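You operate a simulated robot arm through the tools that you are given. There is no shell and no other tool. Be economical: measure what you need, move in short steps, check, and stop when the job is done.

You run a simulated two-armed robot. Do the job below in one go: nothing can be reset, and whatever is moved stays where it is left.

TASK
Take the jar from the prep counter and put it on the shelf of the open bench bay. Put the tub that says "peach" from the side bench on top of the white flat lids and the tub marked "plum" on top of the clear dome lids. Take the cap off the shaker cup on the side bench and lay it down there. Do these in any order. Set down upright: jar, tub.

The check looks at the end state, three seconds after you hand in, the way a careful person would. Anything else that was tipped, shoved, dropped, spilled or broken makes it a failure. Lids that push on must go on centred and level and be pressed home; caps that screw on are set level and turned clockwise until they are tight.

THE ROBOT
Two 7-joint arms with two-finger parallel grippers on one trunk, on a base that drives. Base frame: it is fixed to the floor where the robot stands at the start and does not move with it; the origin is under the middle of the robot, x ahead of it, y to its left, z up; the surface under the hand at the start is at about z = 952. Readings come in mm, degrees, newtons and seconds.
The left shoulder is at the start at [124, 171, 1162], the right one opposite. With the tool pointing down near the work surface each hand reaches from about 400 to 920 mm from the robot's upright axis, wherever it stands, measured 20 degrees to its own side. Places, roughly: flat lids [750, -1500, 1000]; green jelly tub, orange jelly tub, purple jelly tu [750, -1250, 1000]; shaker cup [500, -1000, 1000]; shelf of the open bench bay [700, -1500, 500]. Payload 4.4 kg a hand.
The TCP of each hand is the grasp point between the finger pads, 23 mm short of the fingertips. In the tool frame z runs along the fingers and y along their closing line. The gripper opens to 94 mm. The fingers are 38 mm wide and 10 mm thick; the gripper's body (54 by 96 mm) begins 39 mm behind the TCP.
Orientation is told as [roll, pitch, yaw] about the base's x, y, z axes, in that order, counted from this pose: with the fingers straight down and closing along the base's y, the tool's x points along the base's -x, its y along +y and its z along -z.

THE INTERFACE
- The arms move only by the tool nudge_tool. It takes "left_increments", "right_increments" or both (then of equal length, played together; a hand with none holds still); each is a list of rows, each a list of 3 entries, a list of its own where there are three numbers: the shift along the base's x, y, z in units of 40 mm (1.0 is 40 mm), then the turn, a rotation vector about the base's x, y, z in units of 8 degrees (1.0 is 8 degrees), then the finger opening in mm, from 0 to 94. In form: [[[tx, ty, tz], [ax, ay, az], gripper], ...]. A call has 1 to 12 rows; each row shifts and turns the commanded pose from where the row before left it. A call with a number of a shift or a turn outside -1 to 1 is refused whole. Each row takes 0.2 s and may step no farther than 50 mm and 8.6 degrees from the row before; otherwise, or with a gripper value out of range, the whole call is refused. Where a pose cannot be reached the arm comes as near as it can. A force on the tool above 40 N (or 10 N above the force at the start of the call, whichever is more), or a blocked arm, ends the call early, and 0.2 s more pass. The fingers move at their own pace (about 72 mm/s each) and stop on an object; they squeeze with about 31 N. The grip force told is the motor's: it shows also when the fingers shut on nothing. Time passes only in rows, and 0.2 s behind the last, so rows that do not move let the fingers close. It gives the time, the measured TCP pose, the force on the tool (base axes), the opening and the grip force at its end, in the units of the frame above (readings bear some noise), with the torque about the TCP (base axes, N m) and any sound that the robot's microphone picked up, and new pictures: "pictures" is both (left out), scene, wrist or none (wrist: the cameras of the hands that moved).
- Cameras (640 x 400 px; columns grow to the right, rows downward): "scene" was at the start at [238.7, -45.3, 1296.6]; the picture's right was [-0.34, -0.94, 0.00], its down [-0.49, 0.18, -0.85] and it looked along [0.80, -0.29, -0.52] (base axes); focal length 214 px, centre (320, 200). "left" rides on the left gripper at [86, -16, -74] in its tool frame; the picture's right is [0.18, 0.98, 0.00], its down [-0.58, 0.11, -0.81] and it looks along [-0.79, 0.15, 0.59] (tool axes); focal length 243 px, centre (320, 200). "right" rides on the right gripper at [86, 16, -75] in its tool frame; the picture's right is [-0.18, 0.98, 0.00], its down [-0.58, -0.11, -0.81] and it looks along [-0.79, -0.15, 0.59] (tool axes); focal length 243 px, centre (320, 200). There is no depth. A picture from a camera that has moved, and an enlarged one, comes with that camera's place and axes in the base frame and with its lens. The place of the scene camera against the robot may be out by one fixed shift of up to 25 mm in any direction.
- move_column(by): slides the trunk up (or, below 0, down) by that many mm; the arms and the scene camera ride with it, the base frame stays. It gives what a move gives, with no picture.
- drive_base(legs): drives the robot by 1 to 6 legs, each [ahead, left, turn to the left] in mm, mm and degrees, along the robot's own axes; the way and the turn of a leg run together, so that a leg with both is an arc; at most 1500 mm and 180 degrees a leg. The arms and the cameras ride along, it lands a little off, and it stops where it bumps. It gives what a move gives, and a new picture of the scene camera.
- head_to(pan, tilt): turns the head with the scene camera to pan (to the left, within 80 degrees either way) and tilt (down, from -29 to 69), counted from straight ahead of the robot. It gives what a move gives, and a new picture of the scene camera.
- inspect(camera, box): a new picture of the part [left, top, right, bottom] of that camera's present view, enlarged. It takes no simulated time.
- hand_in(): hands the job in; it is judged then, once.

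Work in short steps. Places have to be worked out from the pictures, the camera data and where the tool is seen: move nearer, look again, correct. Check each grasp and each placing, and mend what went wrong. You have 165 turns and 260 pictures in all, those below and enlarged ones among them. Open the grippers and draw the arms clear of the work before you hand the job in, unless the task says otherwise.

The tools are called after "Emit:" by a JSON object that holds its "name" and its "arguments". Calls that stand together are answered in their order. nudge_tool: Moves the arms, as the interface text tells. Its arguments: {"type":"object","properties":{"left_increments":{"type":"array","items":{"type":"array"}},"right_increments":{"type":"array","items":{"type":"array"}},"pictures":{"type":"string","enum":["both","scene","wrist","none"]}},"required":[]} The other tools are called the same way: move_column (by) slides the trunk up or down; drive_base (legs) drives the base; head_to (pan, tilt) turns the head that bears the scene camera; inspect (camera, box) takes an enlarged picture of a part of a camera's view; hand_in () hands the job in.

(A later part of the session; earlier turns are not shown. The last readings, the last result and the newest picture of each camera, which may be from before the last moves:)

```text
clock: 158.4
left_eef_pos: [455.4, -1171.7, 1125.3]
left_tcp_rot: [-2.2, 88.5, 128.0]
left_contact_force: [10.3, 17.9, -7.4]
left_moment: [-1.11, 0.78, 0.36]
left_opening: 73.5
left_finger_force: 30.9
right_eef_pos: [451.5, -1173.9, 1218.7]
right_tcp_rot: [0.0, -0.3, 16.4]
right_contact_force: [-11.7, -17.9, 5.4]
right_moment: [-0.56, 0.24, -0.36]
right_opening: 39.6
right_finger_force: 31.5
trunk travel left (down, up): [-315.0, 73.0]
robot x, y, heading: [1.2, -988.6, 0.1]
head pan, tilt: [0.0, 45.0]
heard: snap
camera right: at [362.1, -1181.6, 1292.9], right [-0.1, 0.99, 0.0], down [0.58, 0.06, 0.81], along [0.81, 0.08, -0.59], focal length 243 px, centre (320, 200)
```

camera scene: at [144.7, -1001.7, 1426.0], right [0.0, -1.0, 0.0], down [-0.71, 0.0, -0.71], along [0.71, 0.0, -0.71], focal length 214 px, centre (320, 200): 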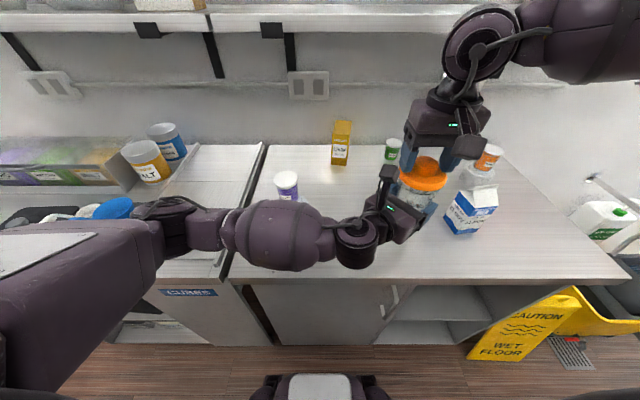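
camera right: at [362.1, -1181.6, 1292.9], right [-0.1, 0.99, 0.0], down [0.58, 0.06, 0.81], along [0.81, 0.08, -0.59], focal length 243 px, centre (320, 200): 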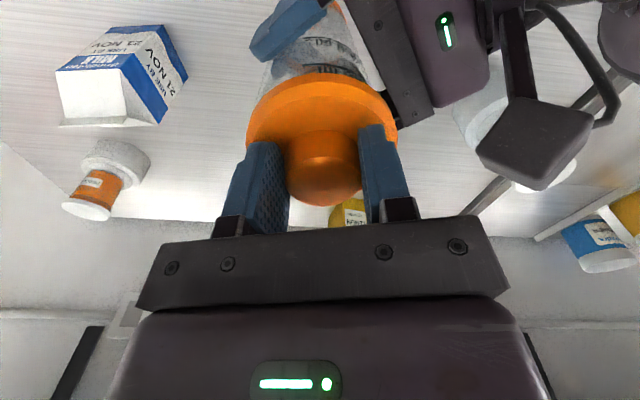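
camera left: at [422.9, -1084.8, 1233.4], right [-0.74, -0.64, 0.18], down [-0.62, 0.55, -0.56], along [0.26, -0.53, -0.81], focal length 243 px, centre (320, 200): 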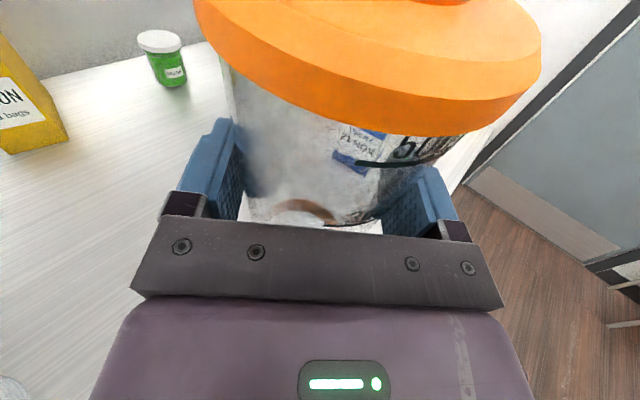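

A "snap" was heard: the cap appears to have come loose (push-on fit). I lift the right hand gently and check.

Emit:
{"name": "nudge_tool", "arguments": {"right_increments": [[[0, 0, 0.1], [0, 0, 0], 0], [[0, 0, 0.1], [0, 0, 0], 0], [[0, 0, 0.1], [0, 0, 0], 0], [[0, 0, 0], [0, 0, 0], 0], [[0, 0, 0], [0, 0, 0], 0]]}}

Emit:
{"name": "inspect", "arguments": {"camera": "scene", "box": [340, 60, 520, 260]}}

```text
clock: 159.6
left_eef_pos: [455.3, -1172.0, 1124.0]
left_tcp_rot: [-4.4, 88.5, 125.9]
left_contact_force: [0.7, 0.4, -1.1]
left_moment: [0.0, 0.03, 0.0]
left_opening: 73.3
left_finger_force: 30.7
right_eef_pos: [451.6, -1170.3, 1231.4]
right_tcp_rot: [-0.1, -0.4, 16.1]
right_contact_force: [-0.2, -0.5, 0.3]
right_moment: [0.02, -0.01, 0.01]
right_opening: 39.4
right_finger_force: 30.9
trunk travel left (down, up): [-315.0, 73.0]
robot x, y, heading: [-0.9, -989.6, 0.3]
head pan, tilt: [0.0, 45.0]
camera scene: at [144.6, -1001.6, 1426.0], right [0.0, -1.0, 0.0], down [-0.71, 0.0, -0.71], along [0.71, 0.0, -0.71], focal length 214 px, centre (320, 200)
camera right: at [363.2, -1179.3, 1305.0], right [-0.1, 1.0, 0.0], down [0.58, 0.06, 0.81], along [0.81, 0.08, -0.59], focal length 243 px, centre (320, 200)
```

scene: 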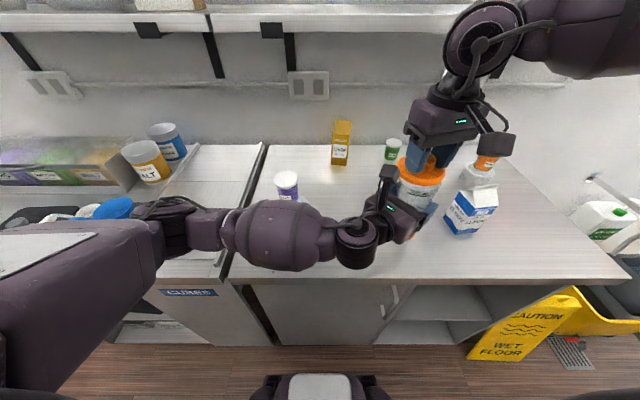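
right: 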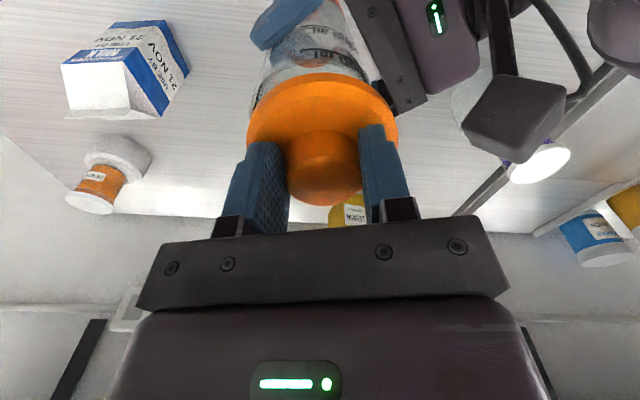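

```text
2.00 times, centred on (430, 160) of scene
camera zoom: at [144.6, -1001.6, 1426.0], right [0.0, -1.0, 0.0], down [-0.71, 0.0, -0.71], along [0.71, 0.0, -0.71], focal length 429 px, centre (100, 280)
```

zoom: 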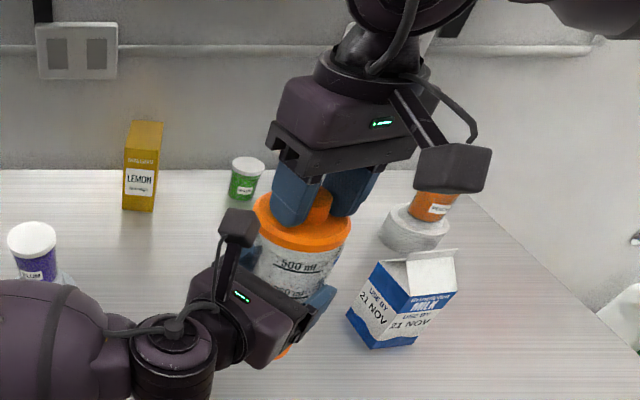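

Forces are free and the cap lifts with the hand. I lift it another 100 mm clear.

Emit:
{"name": "nudge_tool", "arguments": {"right_increments": [[[0, 0, 0.4], [0, 0, 0], 0], [[0, 0, 0.7], [0, 0, 0], 0], [[0, 0, 0.7], [0, 0, 0], 0], [[0, 0, 0.7], [0, 0, 0], 0], [[0, 0, 0], [0, 0, 0], 0]]}}

Emit:
{"name": "inspect", "arguments": {"camera": "scene", "box": [340, 60, 520, 260]}}

```text
clock: 160.8
left_eef_pos: [454.9, -1171.0, 1123.0]
left_tcp_rot: [-4.6, 88.4, 125.8]
left_contact_force: [0.3, 0.3, -1.2]
left_moment: [-0.02, 0.04, 0.0]
left_opening: 73.8
left_finger_force: 30.6
right_eef_pos: [453.9, -1172.4, 1331.8]
right_tcp_rot: [-0.1, -0.4, 16.0]
right_contact_force: [-0.7, 0.3, -0.4]
right_moment: [0.0, 0.0, 0.04]
right_opening: 39.9
right_finger_force: 31.5
trunk travel left (down, up): [-315.0, 73.0]
robot x, y, heading: [1.9, -988.7, 0.3]
head pan, tilt: [0.0, 45.0]
camera scene: at [144.9, -1001.8, 1426.0], right [0.0, -1.0, 0.0], down [-0.71, 0.0, -0.71], along [0.71, 0.0, -0.71], focal length 214 px, centre (320, 200)
camera right: at [363.2, -1179.2, 1404.4], right [-0.1, 1.0, 0.0], down [0.58, 0.06, 0.81], along [0.81, 0.08, -0.59], focal length 243 px, centre (320, 200)
```

scene: 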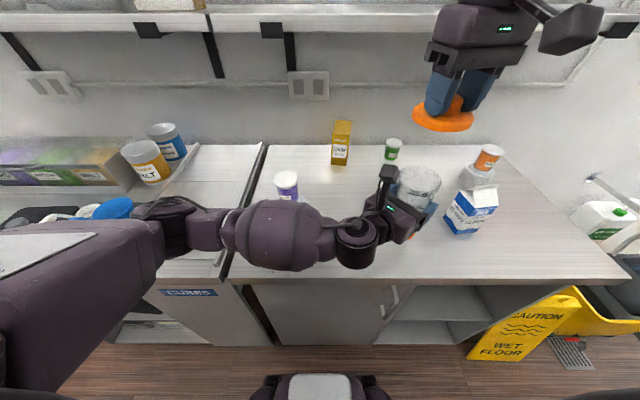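
right: 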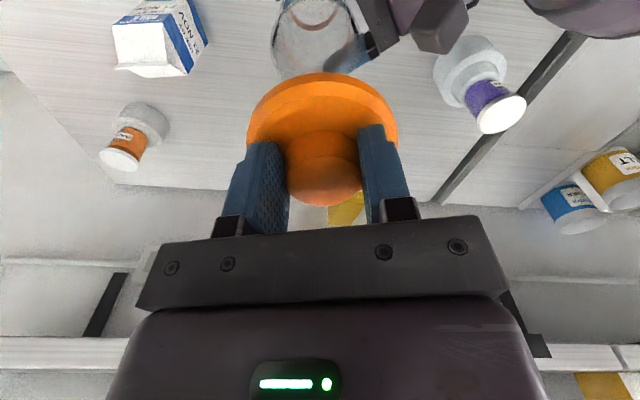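

```text
2.00 times, centred on (430, 160) of scene
camera zoom: at [144.9, -1001.8, 1426.0], right [0.0, -1.0, 0.0], down [-0.71, 0.0, -0.71], along [0.71, 0.0, -0.71], focal length 429 px, centre (100, 280)
```

zoom: 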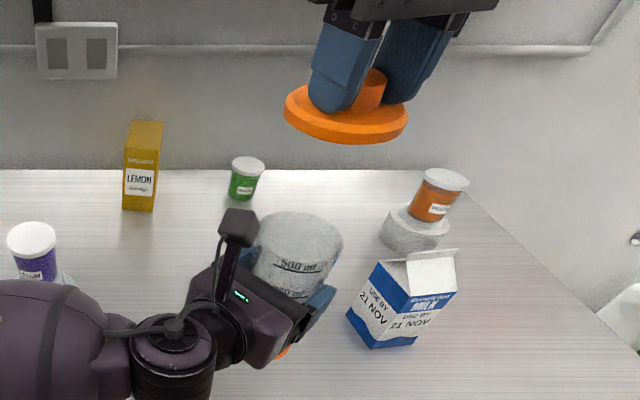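

The cap is off and level in the right hand. Now I lower the cup with the left hand onto the bench near (485,-1130).

Emit:
{"name": "nudge_tool", "arguments": {"left_increments": [[[0.4, 0.5, 0], [0, 0, 0], 0], [[0.35, 0.5, -0.3], [0, 0, 0], 0], [[0, 0, -0.5], [0, 0, 0], 0], [[0, 0, -0.4], [0, 0, 0], 0], [[0, 0, -0.2], [0, 0, 0], 0], [[0, 0, -0.1], [0, 0, 0], 0], [[0, 0, -0.1], [0, 0, 0], 0], [[0, 0, 0], [0, 0, 0], 0]]}}

```text
clock: 162.6
left_eef_pos: [485.4, -1131.6, 1060.8]
left_tcp_rot: [-4.6, 88.4, 125.7]
left_contact_force: [0.8, -0.3, -0.9]
left_moment: [0.04, 0.0, 0.02]
left_opening: 73.8
left_finger_force: 30.9
right_eef_pos: [452.4, -1170.3, 1330.3]
right_tcp_rot: [0.0, -0.3, 16.2]
right_contact_force: [-0.4, -0.5, 0.7]
right_moment: [0.0, 0.02, 0.0]
right_opening: 39.7
right_finger_force: 31.0
trunk travel left (down, up): [-315.0, 73.0]
robot x, y, heading: [-1.1, -984.8, 0.0]
head pan, tilt: [0.0, 45.0]
camera scene: at [144.6, -1001.7, 1426.0], right [0.0, -1.0, 0.0], down [-0.71, 0.0, -0.71], along [0.71, 0.0, -0.71], focal length 214 px, centre (320, 200)
camera left: at [450.1, -1064.2, 1149.2], right [-0.75, -0.64, 0.18], down [-0.61, 0.56, -0.56], along [0.26, -0.53, -0.81], focal length 243 px, centre (320, 200)
```

scene: 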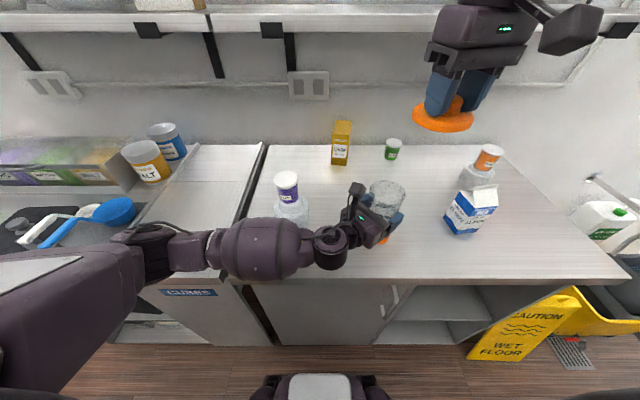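
left: 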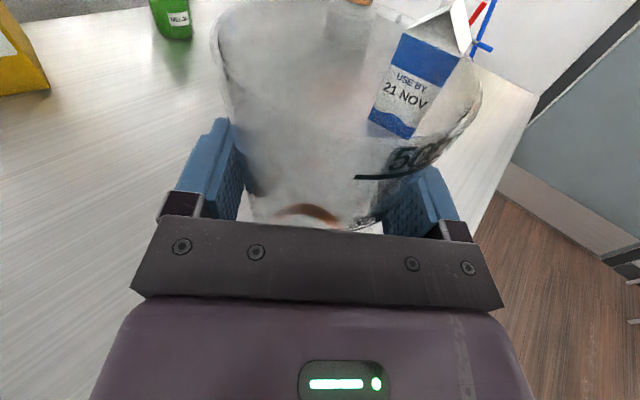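

No contact yet. I keep lowering in 4 mm steps.

Emit:
{"name": "nudge_tool", "arguments": {"left_increments": [[[0, 0, -0.1], [0, 0, 0], 0], [[0, 0, -0.1], [0, 0, 0], 0], [[0, 0, -0.1], [0, 0, 0], 0], [[0, 0, 0], [0, 0, 0], 0]], "pictures": "none"}}

Emit:
{"name": "inspect", "arguments": {"camera": "scene", "box": [330, 160, 450, 270]}}

```text
clock: 163.6
left_eef_pos: [484.3, -1131.6, 1052.1]
left_tcp_rot: [-9.9, 88.7, 120.3]
left_contact_force: [1.6, -2.8, 23.2]
left_moment: [0.14, -0.07, -0.02]
left_opening: 73.6
left_finger_force: 31.2
right_eef_pos: [450.6, -1172.2, 1331.0]
right_tcp_rot: [-0.1, -0.4, 16.1]
right_contact_force: [1.0, 0.4, -0.4]
right_moment: [0.01, 0.04, 0.02]
right_opening: 39.4
right_finger_force: 30.6
trunk travel left (down, up): [-315.0, 73.0]
robot x, y, heading: [-1.3, -985.4, -0.0]
head pan, tilt: [0.0, 45.0]
```

```text
3.64 times, centred on (390, 215) of scene
camera zoom: at [143.1, -1001.8, 1426.5], right [0.0, -1.0, 0.0], down [-0.71, 0.0, -0.71], along [0.71, 0.0, -0.71], focal length 780 px, centre (66, 146)
```

zoom: 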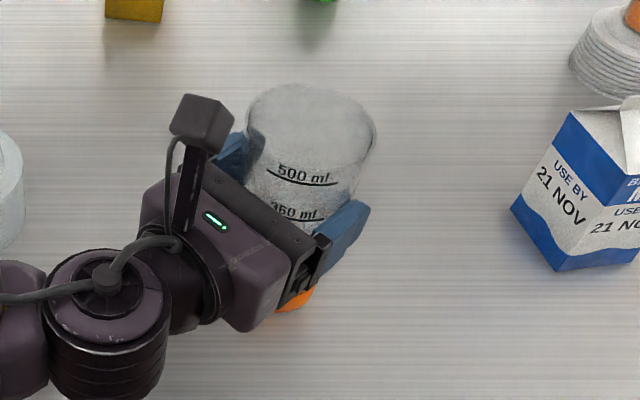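

Contact with 23 N at z≈1052. I ease off, release, and back the hand away along its own axis.

Emit:
{"name": "nudge_tool", "arguments": {"left_increments": [[[0, 0, 0.05], [0, 0, 0], 0], [[0, 0, 0], [0, 0, 0], 76], [[0, 0, 0], [0, 0, 0], 80], [[0, 0, 0], [0, 0, 0], 88], [[0, 0, 0], [0, 0, 0], 94], [[0, 0, 0], [0, 0, 0], 94], [[-0.3, 0.35, 0], [0, 0, 0], 94], [[-0.5, 0.58, 0], [0, 0, 0], 94], [[-0.5, 0.58, 0], [0, 0, 0], 94], [[-0.5, 0.58, 0.2], [0, 0, 0], 94], [[0, 0, 0], [0, 0, 0], 94]]}}

```text
clock: 166.0
left_eef_pos: [412.5, -1047.6, 1059.4]
left_tcp_rot: [-4.4, 88.5, 125.8]
left_contact_force: [-0.6, 0.1, -0.2]
left_moment: [0.04, -0.01, -0.01]
left_opening: 94.0
left_finger_force: 0.1
right_eef_pos: [453.2, -1171.4, 1330.0]
right_tcp_rot: [-0.1, -0.3, 16.1]
right_contact_force: [0.8, -0.3, -0.3]
right_moment: [0.03, 0.05, 0.0]
right_opening: 39.5
right_finger_force: 30.7
trunk travel left (down, up): [-315.0, 73.0]
robot x, y, heading: [1.6, -990.0, 0.0]
head pan, tilt: [0.0, 45.0]
camera scene: at [144.9, -1002.2, 1426.0], right [0.0, -1.0, 0.0], down [-0.71, 0.0, -0.71], along [0.71, 0.0, -0.71], focal length 214 px, centre (320, 200)
camera left: at [377.5, -980.5, 1146.7], right [-0.75, -0.64, 0.18], down [-0.61, 0.56, -0.56], along [0.26, -0.53, -0.81], focal length 243 px, centre (320, 200)
```

scene: 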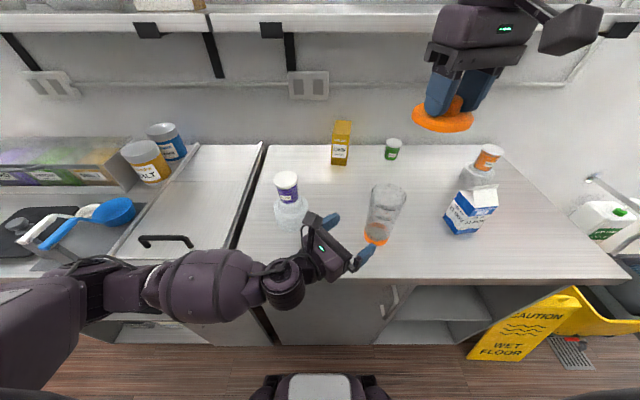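
left: 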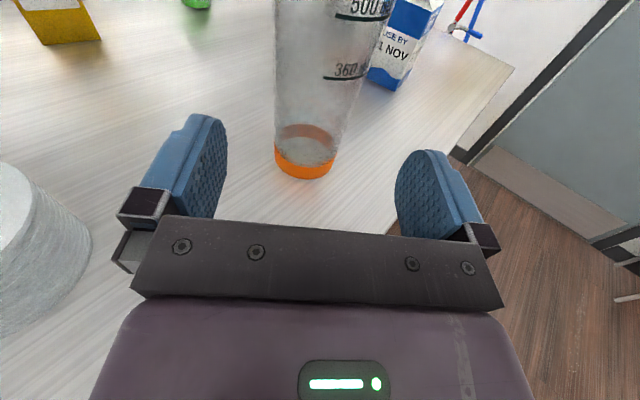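

The cup stands upright, open. I back the left hand away and up, and move the right hand with the cap to about (435,-1270) and down toward the bench.

Emit:
{"name": "nudge_tool", "arguments": {"left_increments": [[[-0.9, 0.1, 0], [0, 0, 0], 94], [[-0.9, 0.1, 0], [0, 0, 0], 94], [[-0.6, 0.1, 0.7], [0, 0, 0], 94], [[-0.3, 0, 0.9], [0, 0, 0], 94], [[0, 0, 0.9], [0, 0, 0], 94], [[0, 0, 0.9], [0, 0, 0], 94], [[0, 0, 0], [0, 0, 0], 94], [[0, 0, 0], [0, 0, 0], 94], [[0, 0, 0], [0, 0, 0], 94], [[0, 0, 0], [0, 0, 0], 94]], "right_increments": [[[-0.1, -0.9, 0], [0, 0, 0], 0], [[-0.1, -0.9, 0], [0, 0, 0], 0], [[-0.2, -0.7, -0.4], [0, 0, 0], 0], [[0, 0, -0.9], [0, 0, 0], 0], [[0, 0, -0.9], [0, 0, 0], 0], [[0, 0, -0.9], [0, 0, 0], 0], [[0, 0, -0.9], [0, 0, 0], 0], [[0, 0, -0.9], [0, 0, 0], 0], [[0, 0, -0.9], [0, 0, 0], 0], [[0, 0, 0], [0, 0, 0], 0]]}}

```text
clock: 168.2
left_eef_pos: [303.7, -1038.3, 1117.1]
left_tcp_rot: [-2.8, 87.9, 126.9]
left_contact_force: [0.0, -0.3, -0.1]
left_moment: [0.02, 0.01, -0.03]
left_opening: 93.9
left_finger_force: 0.1
left hand out of reach, approached as far as the arm can: row 4, 5, 6
right_eef_pos: [437.6, -1270.7, 1098.2]
right_tcp_rot: [0.0, -0.5, 16.1]
right_contact_force: [0.2, -0.8, -0.1]
right_moment: [-0.01, 0.03, 0.02]
right_opening: 39.5
right_finger_force: 31.3
trunk travel left (down, up): [-315.0, 73.0]
robot x, y, heading: [-0.7, -990.1, 0.2]
head pan, tilt: [0.0, 45.0]
camera scene: at [144.0, -1001.2, 1426.2], right [0.0, -1.0, 0.0], down [-0.71, 0.0, -0.71], along [0.71, 0.0, -0.71], focal length 214 px, centre (320, 200)
camera right: at [347.0, -1278.0, 1170.4], right [-0.1, 1.0, 0.0], down [0.58, 0.06, 0.81], along [0.81, 0.08, -0.59], focal length 243 px, centre (320, 200)
camera left: at [269.3, -972.4, 1207.2], right [-0.75, -0.63, 0.18], down [-0.61, 0.57, -0.55], along [0.25, -0.53, -0.81], focal length 243 px, centre (320, 200)
```

scene: 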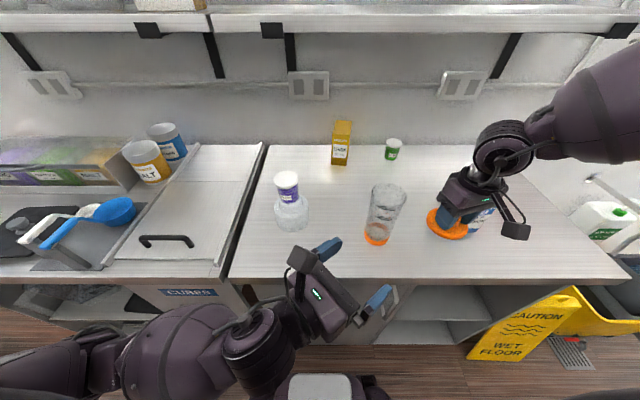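
right: 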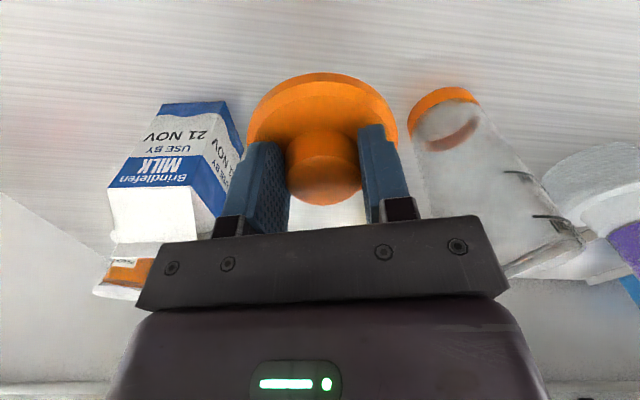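
left: 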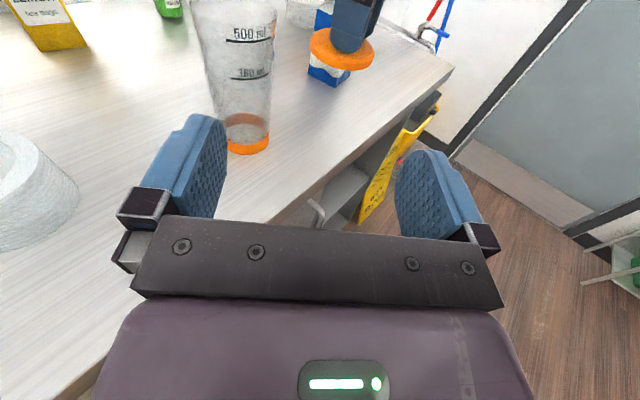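

Spacing to milk and cup is fine (~30 mm). I lower to ~1000 and then in small steps to contact.

Emit:
{"name": "nudge_tool", "arguments": {"right_increments": [[[0, 0, -0.8], [0, 0, 0], 0], [[0, 0, -0.8], [0, 0, 0], 0], [[0, 0, -0.6], [0, 0, 0], 0], [[0, 0, -0.2], [0, 0, 0], 0], [[0, 0, -0.15], [0, 0, 0], 0], [[0, 0, -0.1], [0, 0, 0], 0], [[0, 0, -0.1], [0, 0, 0], 0], [[0, 0, 0], [0, 0, 0], 0]], "pictures": "wrist"}}

```text
clock: 170.0
left_eef_pos: [304.0, -1039.3, 1117.7]
left_tcp_rot: [-2.4, 87.8, 127.3]
left_contact_force: [0.1, 0.6, 0.7]
left_moment: [0.01, -0.04, 0.04]
left_opening: 94.0
left_finger_force: 0.0
right_eef_pos: [411.0, -1304.0, 1035.1]
right_tcp_rot: [-0.2, -0.5, 16.1]
right_contact_force: [-0.3, 0.3, -0.3]
right_moment: [0.0, 0.01, -0.01]
right_opening: 39.5
right_finger_force: 30.6
right hand out of reach, approached as far as the arm can: row 1, 2, 3, 4, 5, 7
trunk travel left (down, up): [-315.0, 73.0]
robot x, y, heading: [2.8, -986.3, 0.1]
head pan, tilt: [0.0, 45.0]
camera right: at [321.9, -1310.8, 1108.7], right [-0.1, 1.0, 0.0], down [0.58, 0.06, 0.81], along [0.81, 0.08, -0.59], focal length 243 px, centre (320, 200)
```

right: 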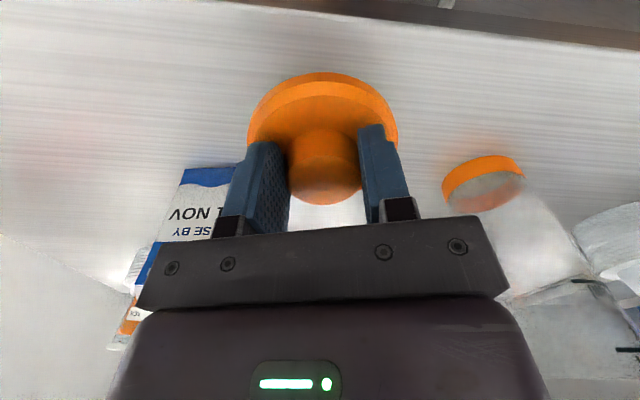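

The right arm is at its low limit at (411,-1304,1035), which is still a fine spot. I lower the trunk 40 mm instead.

Emit:
{"name": "move_column", "arguments": {"by": -40}}

Emit:
{"name": "inspect", "arguments": {"camera": "right", "box": [0, 0, 640, 400]}}

```text
clock: 170.8
left_eef_pos: [312.9, -1036.6, 1072.4]
left_tcp_rot: [-20.8, 87.4, 110.1]
left_contact_force: [0.7, 0.4, 0.4]
left_moment: [-0.01, -0.03, -0.01]
left_opening: 93.9
left_finger_force: 0.0
right_eef_pos: [412.0, -1302.2, 995.8]
right_tcp_rot: [-0.1, -0.3, 16.2]
right_contact_force: [0.1, -0.3, -0.8]
right_moment: [-0.02, 0.0, -0.02]
right_opening: 39.3
right_finger_force: 31.0
trunk travel left (down, up): [-275.0, 113.0]
robot x, y, heading: [2.9, -985.7, 0.0]
head pan, tilt: [0.0, 45.0]
```

```text
1.00 times, centred on (320, 200) of right (not enlarged: the box is as wide or as high as the picture)
camera zoom: at [322.4, -1310.9, 1069.8], right [-0.1, 1.0, 0.0], down [0.58, 0.06, 0.81], along [0.81, 0.08, -0.59], focal length 243 px, centre (320, 200)
```

zoom: 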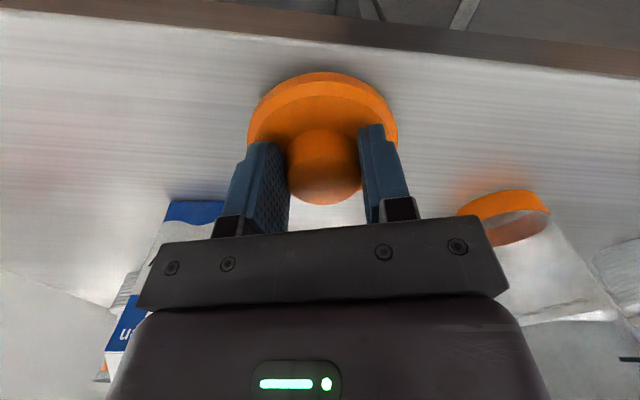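

Nearly down, no contact yet. I lower the trunk a few mm more.

Emit:
{"name": "move_column", "arguments": {"by": -6}}

Emit:
{"name": "move_column", "arguments": {"by": -3}}

```text
clock: 171.4
left_eef_pos: [314.3, -1037.5, 1051.4]
left_tcp_rot: [-14.9, 85.5, 116.3]
left_contact_force: [-0.7, -0.1, -0.8]
left_moment: [0.01, -0.01, -0.02]
left_opening: 94.0
left_finger_force: 0.0
right_eef_pos: [412.0, -1302.5, 992.6]
right_tcp_rot: [-0.3, -0.6, 16.1]
right_contact_force: [1.6, -5.6, 27.5]
right_moment: [0.05, -0.02, -0.04]
right_opening: 39.3
right_finger_force: 30.9
trunk travel left (down, up): [-269.0, 119.0]
robot x, y, heading: [-0.9, -985.0, -0.1]
head pan, tilt: [0.0, 45.0]
```

```text
clock: 171.7
left_eef_pos: [313.6, -1037.9, 1048.8]
left_tcp_rot: [-14.7, 85.3, 116.2]
left_contact_force: [-0.3, 1.0, 0.2]
left_moment: [-0.02, 0.02, -0.02]
left_opening: 94.1
left_finger_force: 0.0
right_eef_pos: [414.6, -1303.1, 991.2]
right_tcp_rot: [-0.2, -0.6, 16.1]
right_contact_force: [-5.6, -1.9, 18.2]
right_moment: [-0.05, 0.16, 0.03]
right_opening: 39.5
right_finger_force: 30.9
trunk travel left (down, up): [-269.0, 120.0]
robot x, y, heading: [2.3, -989.1, 0.1]
head pan, tilt: [0.0, 45.0]
stopped: the force on the tool passed its limit at 47 N (the readings are from after the stop); the commanded pose is now the measured one
```

The cap is on the bench. I open the right fingers and rise.

Emit:
{"name": "nudge_tool", "arguments": {"right_increments": [[[0, 0, 0.05], [0, 0, 0], 0], [[0, 0, 0], [0, 0, 0], 50], [[0, 0, 0], [0, 0, 0], 70], [[0, 0, 0], [0, 0, 0], 70], [[0, 0, 0.5], [0, 0, 0], 70], [[0, 0, 0.9], [0, 0, 0], 70], [[0, 0, 0.9], [0, 0, 0], 70], [[0, 0, 0.9], [0, 0, 0], 70], [[0, 0, 0.9], [0, 0, 0], 70], [[0, 0, 0.9], [0, 0, 0], 70], [[0, 0, 0.9], [0, 0, 0], 70], [[0, 0, 0], [0, 0, 0], 94]]}}

```text
clock: 174.3
left_eef_pos: [316.3, -1038.4, 1048.6]
left_tcp_rot: [-13.8, 85.3, 117.2]
left_contact_force: [0.1, 0.4, 0.0]
left_moment: [-0.02, 0.02, 0.0]
left_opening: 93.8
left_finger_force: 0.1
right_eef_pos: [413.3, -1304.3, 1228.3]
right_tcp_rot: [-0.2, -0.5, 16.1]
right_contact_force: [0.8, -0.1, 0.6]
right_moment: [0.01, 0.02, -0.01]
right_opening: 94.0
right_finger_force: 0.0
trunk travel left (down, up): [-269.0, 120.0]
robot x, y, heading: [0.1, -987.1, -0.1]
head pan, tilt: [0.0, 45.0]
camera scene: at [163.0, -1001.8, 1377.4], right [0.0, -1.0, 0.0], down [-0.71, 0.0, -0.71], along [0.71, 0.0, -0.71], focal length 214 px, centre (320, 200)
camera right: at [323.5, -1312.1, 1302.1], right [-0.1, 1.0, 0.0], down [0.58, 0.06, 0.81], along [0.81, 0.08, -0.58], focal length 243 px, centre (320, 200)
```

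scene: 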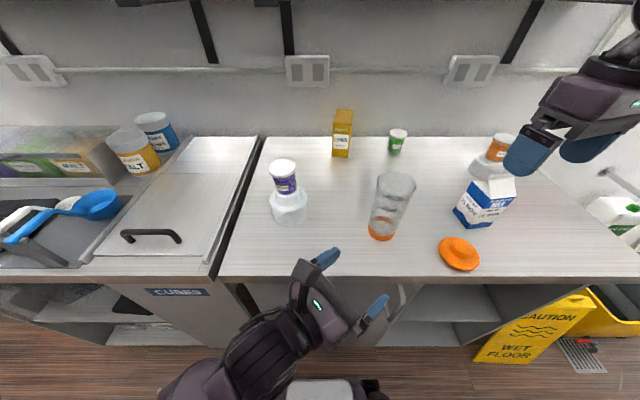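
right: 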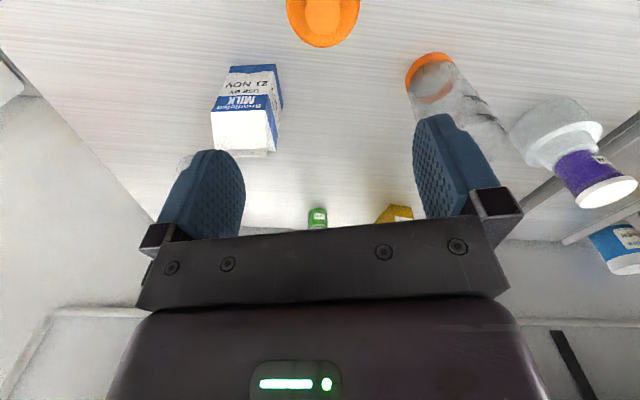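

All side-bench parts look right: plum on domes, peach on flats, cup upright with the cap laid beside. Next the jar: I raise the trunk, back off and drive to the prep counter.

Emit:
{"name": "move_column", "arguments": {"by": 115}}

Emit:
{"name": "drive_base", "arguments": {"legs": [[-200, 0, 0], [0, 620, 0]]}}

Emit:
{"name": "head_to", "arguments": {"pan": 0, "tilt": 35}}

```text
clock: 175.8
left_eef_pos: [315.0, -1037.2, 1163.6]
left_tcp_rot: [-13.6, 85.4, 117.6]
left_contact_force: [0.3, -0.4, 0.0]
left_moment: [-0.02, -0.01, 0.03]
left_opening: 94.1
left_finger_force: 0.1
right_eef_pos: [413.5, -1304.2, 1342.8]
right_tcp_rot: [-0.2, -0.5, 16.2]
right_contact_force: [0.0, 0.3, -0.1]
right_moment: [0.02, -0.01, -0.03]
right_opening: 93.9
right_finger_force: 0.1
trunk travel left (down, up): [-384.0, 5.0]
robot x, y, heading: [1.9, -990.0, 0.1]
head pan, tilt: [0.0, 45.0]
```

```text
clock: 182.8
left_eef_pos: [107.6, -431.7, 1165.1]
left_tcp_rot: [-14.1, 85.5, 116.9]
left_contact_force: [0.2, 0.2, 0.5]
left_moment: [0.01, 0.03, 0.0]
left_opening: 93.9
left_finger_force: 0.0
right_eef_pos: [206.1, -698.0, 1344.1]
right_tcp_rot: [-0.2, -0.6, 15.9]
right_contact_force: [0.4, -0.1, 1.0]
right_moment: [0.01, -0.01, -0.01]
right_opening: 94.5
right_finger_force: 0.0
trunk travel left (down, up): [-384.0, 5.0]
robot x, y, heading: [-207.0, -384.4, 0.0]
head pan, tilt: [0.0, 45.0]
camera scene: at [-65.4, -395.9, 1494.7], right [0.0, -1.0, 0.0], down [-0.71, 0.0, -0.71], along [0.71, 0.0, -0.71], focal length 214 px, centre (320, 200)
```

scene: 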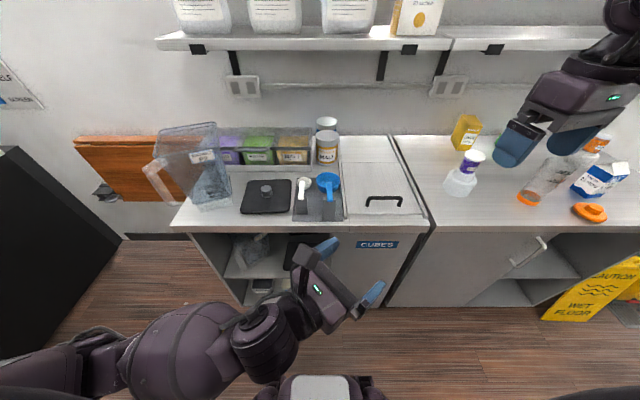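

```text
clock: 183.5
left_eef_pos: [108.5, -433.4, 1165.1]
left_tcp_rot: [-14.1, 85.5, 116.8]
left_contact_force: [-0.7, -0.2, 0.3]
left_moment: [-0.02, 0.0, 0.01]
left_opening: 93.9
left_finger_force: 0.1
right_eef_pos: [205.8, -697.7, 1344.3]
right_tcp_rot: [-0.2, -0.5, 16.1]
right_contact_force: [0.0, 0.2, 0.2]
right_moment: [0.01, 0.01, 0.01]
right_opening: 94.0
right_finger_force: 0.0
trunk travel left (down, up): [-384.0, 5.0]
robot x, y, heading: [-204.4, -380.7, 0.3]
head pan, tilt: [0.0, 35.0]
camera scene: at [-58.7, -396.1, 1509.4], right [0.0, -1.0, 0.0], down [-0.57, 0.0, -0.82], along [0.82, 0.0, -0.57], focal length 214 px, centre (320, 200)
```

scene: 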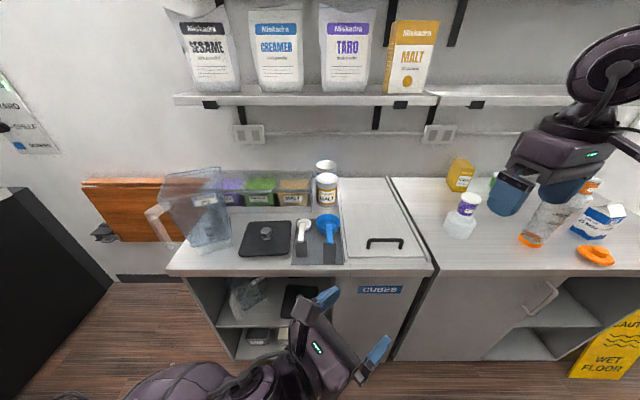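

Let me enlarge the prep counter to identify all candidates for "the jar".

Emit:
{"name": "inspect", "arguments": {"camera": "scene", "box": [130, 150, 370, 290]}}

Emit:
{"name": "inspect", "arguments": {"camera": "scene", "box": [270, 150, 370, 270]}}

```text
2.67 times, centred on (250, 220) of scene
camera zoom: at [-58.7, -396.1, 1509.4], right [0.0, -1.0, 0.0], down [-0.57, 0.0, -0.82], along [0.82, 0.0, -0.57], focal length 572 px, centre (507, 147)
```

zoom: 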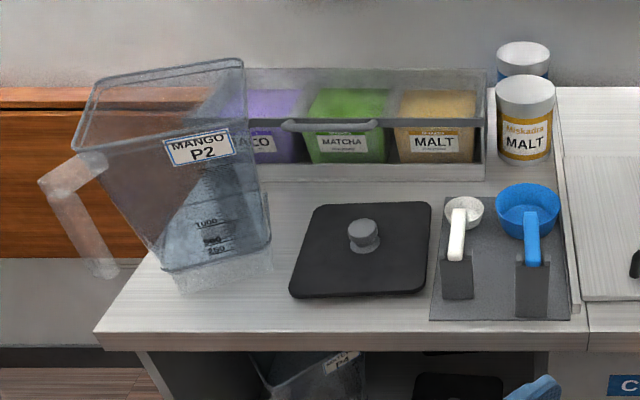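

```text
3.33 times, centred on (320, 210) of scene
camera zoom: at [-58.7, -396.1, 1509.4], right [0.0, -1.0, 0.0], down [-0.57, 0.0, -0.82], along [0.82, 0.0, -0.57], focal length 715 px, centre (320, 167)
```

zoom: 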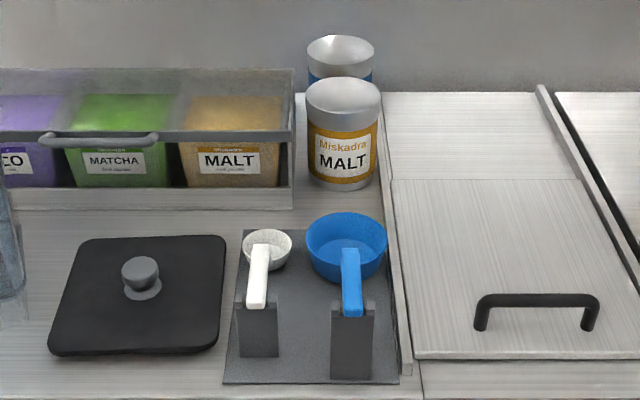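

Important finding: "MANGO P2" is a clear graduated blender jar with a handle, unique on this counter (the two tins are just powder tins), and the robot started right above it. That is "the jar". I drive in front of it and look closely.

Emit:
{"name": "drive_base", "arguments": {"legs": [[0, 330, 0]]}}

Emit:
{"name": "head_to", "arguments": {"pan": 10, "tilt": 40}}

Emit:
{"name": "inspect", "arguments": {"camera": "scene", "box": [180, 120, 420, 320]}}

```text
clock: 187.0
left_eef_pos: [108.0, -102.8, 1163.7]
left_tcp_rot: [-14.1, 85.6, 116.7]
left_contact_force: [0.8, 0.0, 0.4]
left_moment: [-0.02, -0.01, -0.02]
left_opening: 94.0
left_finger_force: 0.1
right_eef_pos: [206.9, -368.9, 1344.2]
right_tcp_rot: [-0.2, -0.6, 15.9]
right_contact_force: [0.2, -0.6, 0.2]
right_moment: [-0.01, -0.02, 0.02]
right_opening: 94.3
right_finger_force: 0.1
trunk travel left (down, up): [-384.0, 5.0]
robot x, y, heading: [-205.8, -48.9, -0.2]
head pan, tilt: [0.0, 35.0]
camera scene: at [-58.1, -65.0, 1509.5], right [0.0, -1.0, 0.0], down [-0.57, 0.0, -0.82], along [0.82, 0.0, -0.57], focal length 214 px, centre (320, 200)
```

scene: 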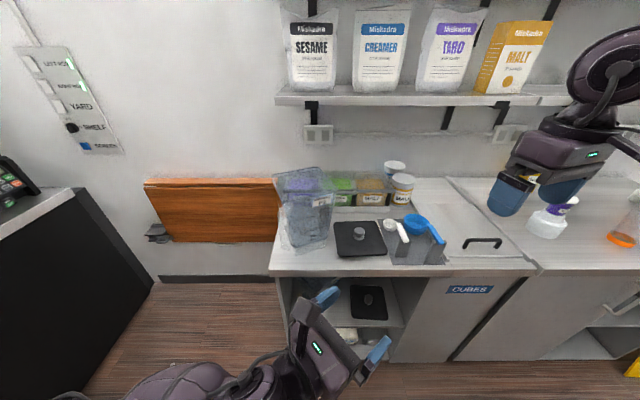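

```text
clock: 187.7
left_eef_pos: [108.2, -102.1, 1165.3]
left_tcp_rot: [-14.1, 85.6, 116.7]
left_contact_force: [0.6, 0.9, -0.8]
left_moment: [-0.01, 0.03, 0.0]
left_opening: 93.9
left_finger_force: 0.0
right_eef_pos: [207.1, -367.7, 1343.3]
right_tcp_rot: [-0.2, -0.5, 15.9]
right_contact_force: [0.8, 0.1, -0.3]
right_moment: [0.02, 0.02, 0.0]
right_opening: 93.8
right_finger_force: 0.1
trunk travel left (down, up): [-384.0, 5.0]
robot x, y, heading: [-205.9, -50.4, -0.2]
head pan, tilt: [10.0, 40.0]
camera scene: at [-62.4, -50.7, 1502.0], right [0.17, -0.99, 0.0], down [-0.63, -0.11, -0.77], along [0.76, 0.13, -0.64], focal length 214 px, centre (320, 200)
```

scene: 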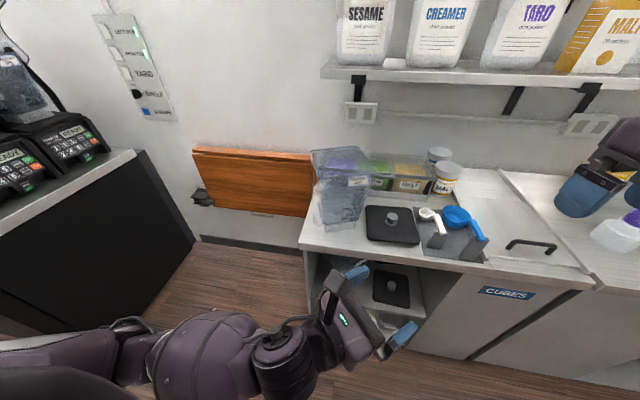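

```text
2.00 times, centred on (300, 220) of scene
camera zoom: at [-62.4, -50.7, 1502.0], right [0.17, -0.99, 0.0], down [-0.63, -0.11, -0.77], along [0.76, 0.13, -0.64], focal length 429 px, centre (360, 160)
```

zoom: 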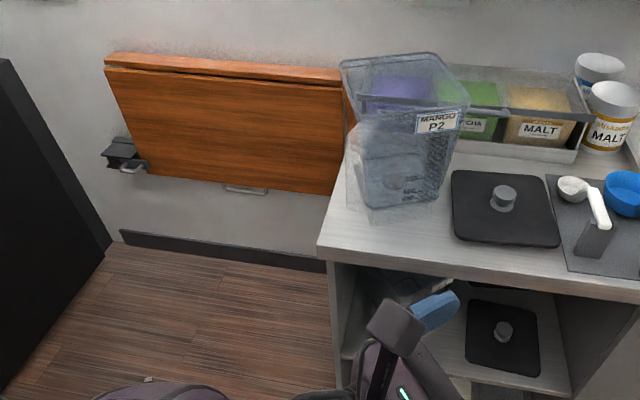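

The handle faces the robot. Enlarge the jar more.

Emit:
{"name": "inspect", "arguments": {"camera": "scene", "box": [295, 135, 395, 245]}}

Emit:
{"name": "head_to", "arguments": {"pan": -10, "tilt": 45}}

```text
3.64 times, centred on (345, 190) of scene
camera zoom: at [-62.4, -50.7, 1502.0], right [0.17, -0.99, 0.0], down [-0.63, -0.11, -0.77], along [0.76, 0.13, -0.64], focal length 780 px, centre (229, 236)
```

zoom: 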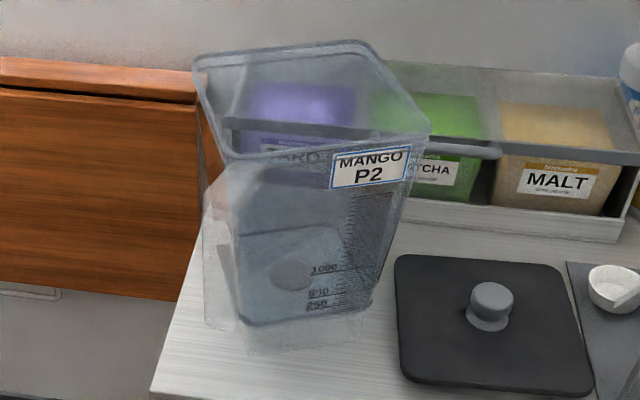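

```text
clock: 188.5
left_eef_pos: [107.8, -101.3, 1164.9]
left_tcp_rot: [-14.0, 85.5, 116.6]
left_contact_force: [0.1, 0.2, -0.5]
left_moment: [-0.02, -0.01, -0.02]
left_opening: 94.1
left_finger_force: 0.1
right_eef_pos: [206.3, -366.5, 1344.4]
right_tcp_rot: [-0.2, -0.5, 15.9]
right_contact_force: [0.1, -0.3, 0.4]
right_moment: [0.01, 0.01, 0.0]
right_opening: 94.1
right_finger_force: 0.0
trunk travel left (down, up): [-384.0, 5.0]
robot x, y, heading: [-209.3, -48.5, -0.0]
head pan, tilt: [-10.0, 45.0]
camera scene: at [-66.1, -79.3, 1494.7], right [-0.18, -0.98, 0.0], down [-0.7, 0.12, -0.71], along [0.7, -0.12, -0.71], focal length 214 px, centre (320, 200)
```

scene: 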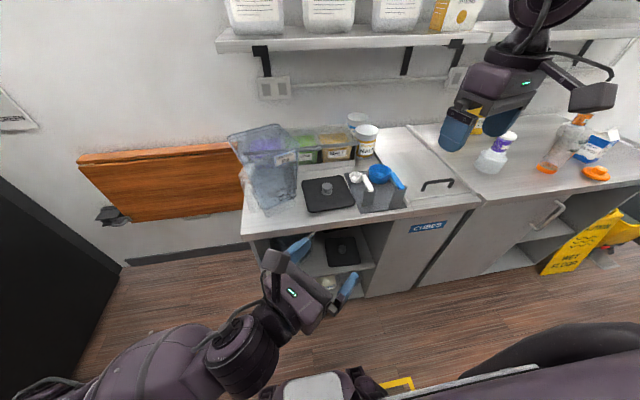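

Blender stations to the left confirm it: this is the blender jar. I estimate its base centre at (507,8), rim z≈1180, with the handle's vertical bar near (454,145), z 960–1106, pointing left. The left hand with fingers pointing right suits. I drive to about (-142,267) heading -21°.

Emit:
{"name": "drive_base", "arguments": {"legs": [[0, 316, 0], [0, 0, -21]]}}

Emit:
{"name": "nudge_tool", "arguments": {"left_increments": [[[0.5, 0.6, 0], [0, 0, 0], 94], [[0.5, 0.7, 0], [0, 0, 0], 94], [[0.5, 0.7, 0], [0, 0, 0], 94], [[0.5, 0.7, 0], [0, 0, 0], 94], [[0.5, 0.7, 0], [0, 0, 0], 94], [[0.5, 0.7, 0], [0, 0, 0], 94], [[0, 0, 0], [0, 0, 0], 94]], "pictures": "none"}}

Emit:
{"name": "head_to", "arguments": {"pan": 15, "tilt": 40}}

```text
clock: 193.0
left_eef_pos: [69.4, 102.1, 1165.3]
left_tcp_rot: [-14.4, 85.4, 95.5]
left_contact_force: [0.2, 0.1, 0.5]
left_moment: [0.0, 0.0, 0.03]
left_opening: 94.1
left_finger_force: 0.1
right_eef_pos: [64.7, -180.2, 1343.6]
right_tcp_rot: [-0.2, -0.6, -5.1]
right_contact_force: [0.0, 1.3, -0.5]
right_moment: [0.01, -0.03, -0.03]
right_opening: 94.1
right_finger_force: 0.0
trunk travel left (down, up): [-384.0, 5.0]
robot x, y, heading: [-203.1, 266.1, -20.9]
head pan, tilt: [-10.0, 45.0]
camera scene: at [-80.2, 185.5, 1494.7], right [-0.52, -0.86, 0.0], down [-0.6, 0.37, -0.71], along [0.6, -0.37, -0.71], focal length 214 px, centre (320, 200)
```

scene: 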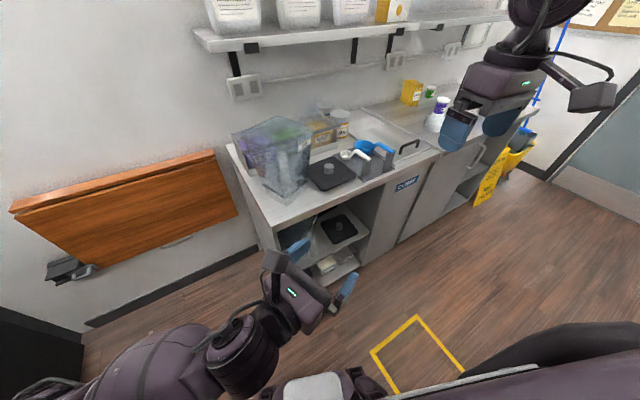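

```text
clock: 194.6
left_eef_pos: [186.1, 260.2, 1160.9]
left_tcp_rot: [-14.8, 85.4, 95.0]
left_contact_force: [-0.4, 0.4, 0.6]
left_moment: [-0.01, 0.0, 0.01]
left_opening: 93.9
left_finger_force: 0.0
left hand out of reach, approached as far as the arm can: row 4
right_eef_pos: [65.2, -182.7, 1342.7]
right_tcp_rot: [-0.1, -0.5, -5.2]
right_contact_force: [0.0, -1.4, 0.8]
right_moment: [0.0, -0.03, 0.02]
right_opening: 94.2
right_finger_force: 0.1
trunk travel left (down, up): [-384.0, 5.0]
robot x, y, heading: [-208.2, 261.0, -21.2]
head pan, tilt: [-10.0, 45.0]
```

```text
clock: 195.5
left_eef_pos: [185.7, 259.5, 1160.2]
left_tcp_rot: [-14.3, 85.4, 95.5]
left_contact_force: [-0.4, 0.4, 0.8]
left_moment: [-0.02, 0.0, 0.01]
left_opening: 94.2
left_finger_force: 0.0
right_eef_pos: [65.4, -180.9, 1344.8]
right_tcp_rot: [-0.2, -0.5, -5.1]
right_contact_force: [0.3, -0.4, 0.0]
right_moment: [0.02, 0.01, 0.0]
right_opening: 94.2
right_finger_force: 0.0
trunk travel left (down, up): [-384.0, 5.0]
robot x, y, heading: [-201.3, 265.4, -21.3]
head pan, tilt: [15.0, 40.0]
camera scene: at [-65.1, 218.3, 1501.9], right [-0.11, -0.99, 0.0], down [-0.64, 0.07, -0.77], along [0.76, -0.08, -0.64], focal length 214 px, centre (320, 200)
```

scene: 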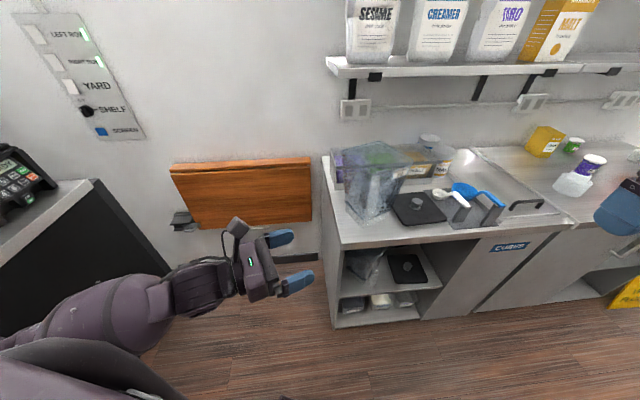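

Enlarge the jar from this side to see the handle.

Emit:
{"name": "inspect", "arguments": {"camera": "scene", "box": [315, 125, 435, 245]}}

Emit:
{"name": "inspect", "arguments": {"camera": "left", "box": [0, 0, 640, 400]}}

```text
3.33 times, centred on (375, 185) of scene
camera zoom: at [-65.1, 218.3, 1501.9], right [-0.11, -0.99, 0.0], down [-0.64, 0.07, -0.77], along [0.76, -0.08, -0.64], focal length 715 px, centre (137, 250)
```

zoom: 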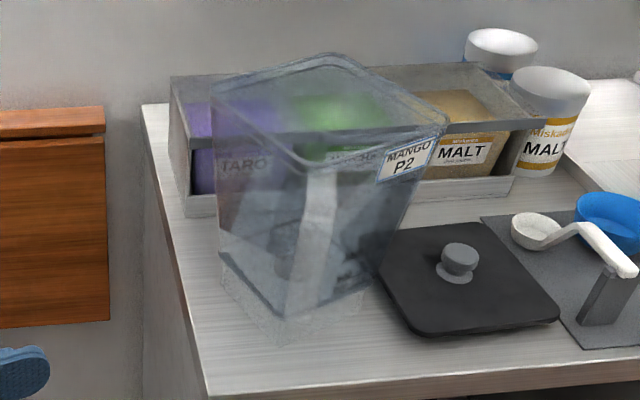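

```text
1.00 times, centred on (320, 200) of left (not enlarged: the box is as wide or as high as the picture)
camera zoom: at [176.3, 330.2, 1252.8], right [-0.92, -0.35, 0.16], down [-0.38, 0.77, -0.52], along [0.05, -0.54, -0.84], focal length 243 px, centre (320, 200)
```

zoom: 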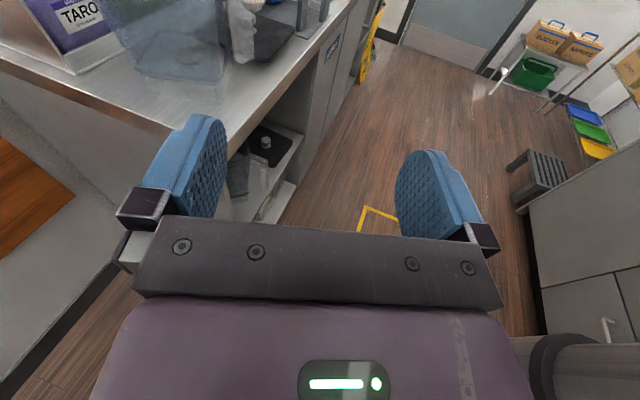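

From this side the handle points at the camera: it attaches at the front corner, with the bar at ≈(367,60), z 1038–1180, pointing along (-0.93,0.35). So the fingers must point at -20.5°, which suits robot heading ≈+27°. I reposition to about (-200,-194).

Emit:
{"name": "drive_base", "arguments": {"legs": [[0, 0, 21.3], [0, -460, 0], [0, 0, 27]]}}

Emit:
{"name": "head_to", "arguments": {"pan": 0, "tilt": 35}}

```text
clock: 202.6
left_eef_pos: [60.5, 95.0, 1159.6]
left_tcp_rot: [-14.1, 85.5, 144.6]
left_contact_force: [-0.3, -0.3, 0.7]
left_moment: [0.01, 0.01, 0.01]
left_opening: 93.8
left_finger_force: 0.1
right_eef_pos: [313.9, -286.2, 1344.3]
right_tcp_rot: [-0.2, -0.6, 43.7]
right_contact_force: [0.5, 0.2, -0.2]
right_moment: [-0.02, 0.02, 0.03]
right_opening: 93.7
right_finger_force: 0.0
trunk travel left (down, up): [-384.0, 5.0]
robot x, y, heading: [-199.4, -196.6, 27.4]
head pan, tilt: [15.0, 40.0]
camera scene: at [-84.0, -128.4, 1501.9], right [0.68, -0.73, 0.0], down [-0.47, -0.44, -0.77], along [0.56, 0.52, -0.64], focal length 214 px, centre (320, 200)
```

scene: 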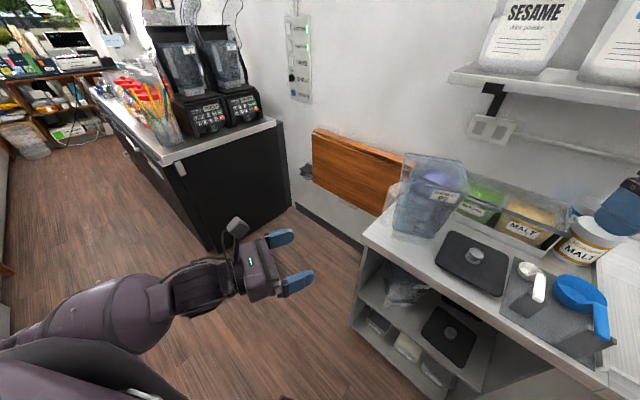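

```text
clock: 203.3
left_eef_pos: [59.8, 94.0, 1160.3]
left_tcp_rot: [-14.3, 85.6, 144.5]
left_contact_force: [0.4, 0.3, 0.8]
left_moment: [-0.02, 0.01, -0.01]
left_opening: 93.8
left_finger_force: 0.1
right_eef_pos: [312.8, -286.3, 1345.0]
right_tcp_rot: [-0.2, -0.6, 43.7]
right_contact_force: [0.7, 0.4, 0.0]
right_moment: [0.01, -0.02, -0.01]
right_opening: 94.4
right_finger_force: 0.0
trunk travel left (down, up): [-384.0, 5.0]
robot x, y, heading: [-199.6, -200.1, 27.6]
head pan, tilt: [0.0, 35.0]
camera scene: at [-68.5, -145.4, 1509.5], right [0.47, -0.88, 0.0], down [-0.51, -0.27, -0.82], along [0.72, 0.38, -0.57], focal length 214 px, centre (320, 200)
```

scene: 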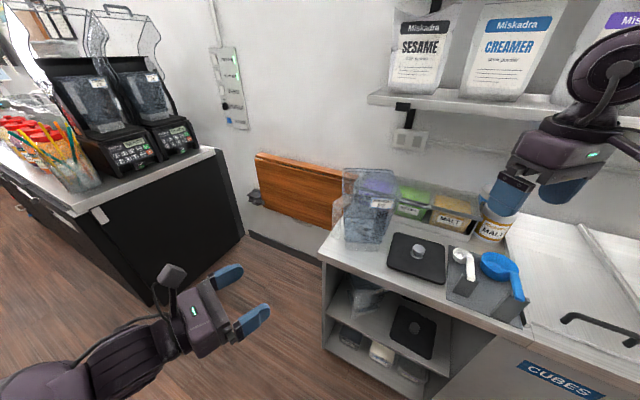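

The blenders with identical jars confirm it. Enlarge the jar here for the handle position.

Emit:
{"name": "inspect", "arguments": {"camera": "scene", "box": [310, 140, 430, 270]}}

Emit:
{"name": "inspect", "arguments": {"camera": "left", "box": [0, 0, 640, 400]}}

```text
3.08 times, centred on (370, 205) of scene
camera zoom: at [-68.5, -145.4, 1509.5], right [0.47, -0.88, 0.0], down [-0.51, -0.27, -0.82], along [0.72, 0.38, -0.57], focal length 660 px, centre (166, 185)
```

zoom: 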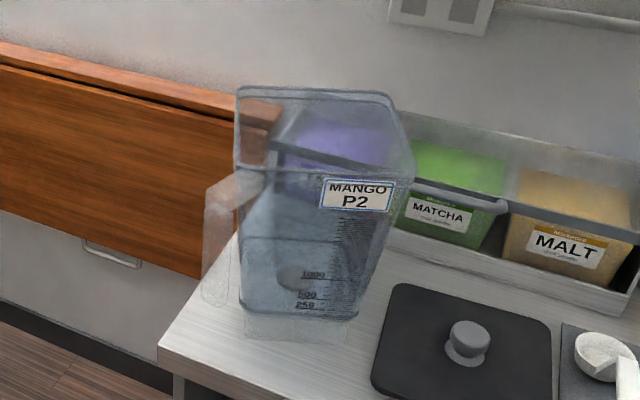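

```text
1.00 times, centred on (320, 200) of left (not enlarged: the box is as wide or as high as the picture)
camera zoom: at [1.5, 133.8, 1252.7], right [-0.34, -0.92, 0.16], down [-0.83, 0.22, -0.52], along [0.44, -0.32, -0.84], focal length 243 px, centre (320, 200)
```

zoom: 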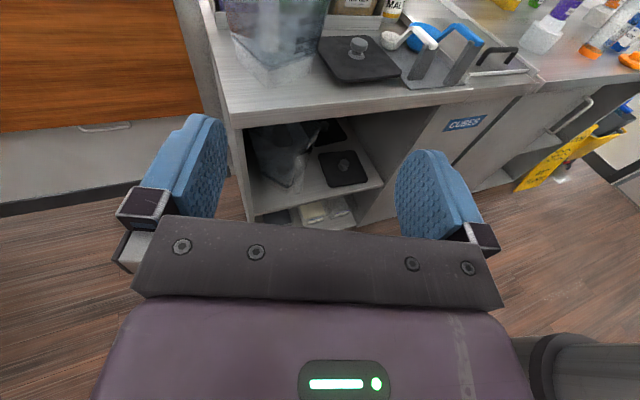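

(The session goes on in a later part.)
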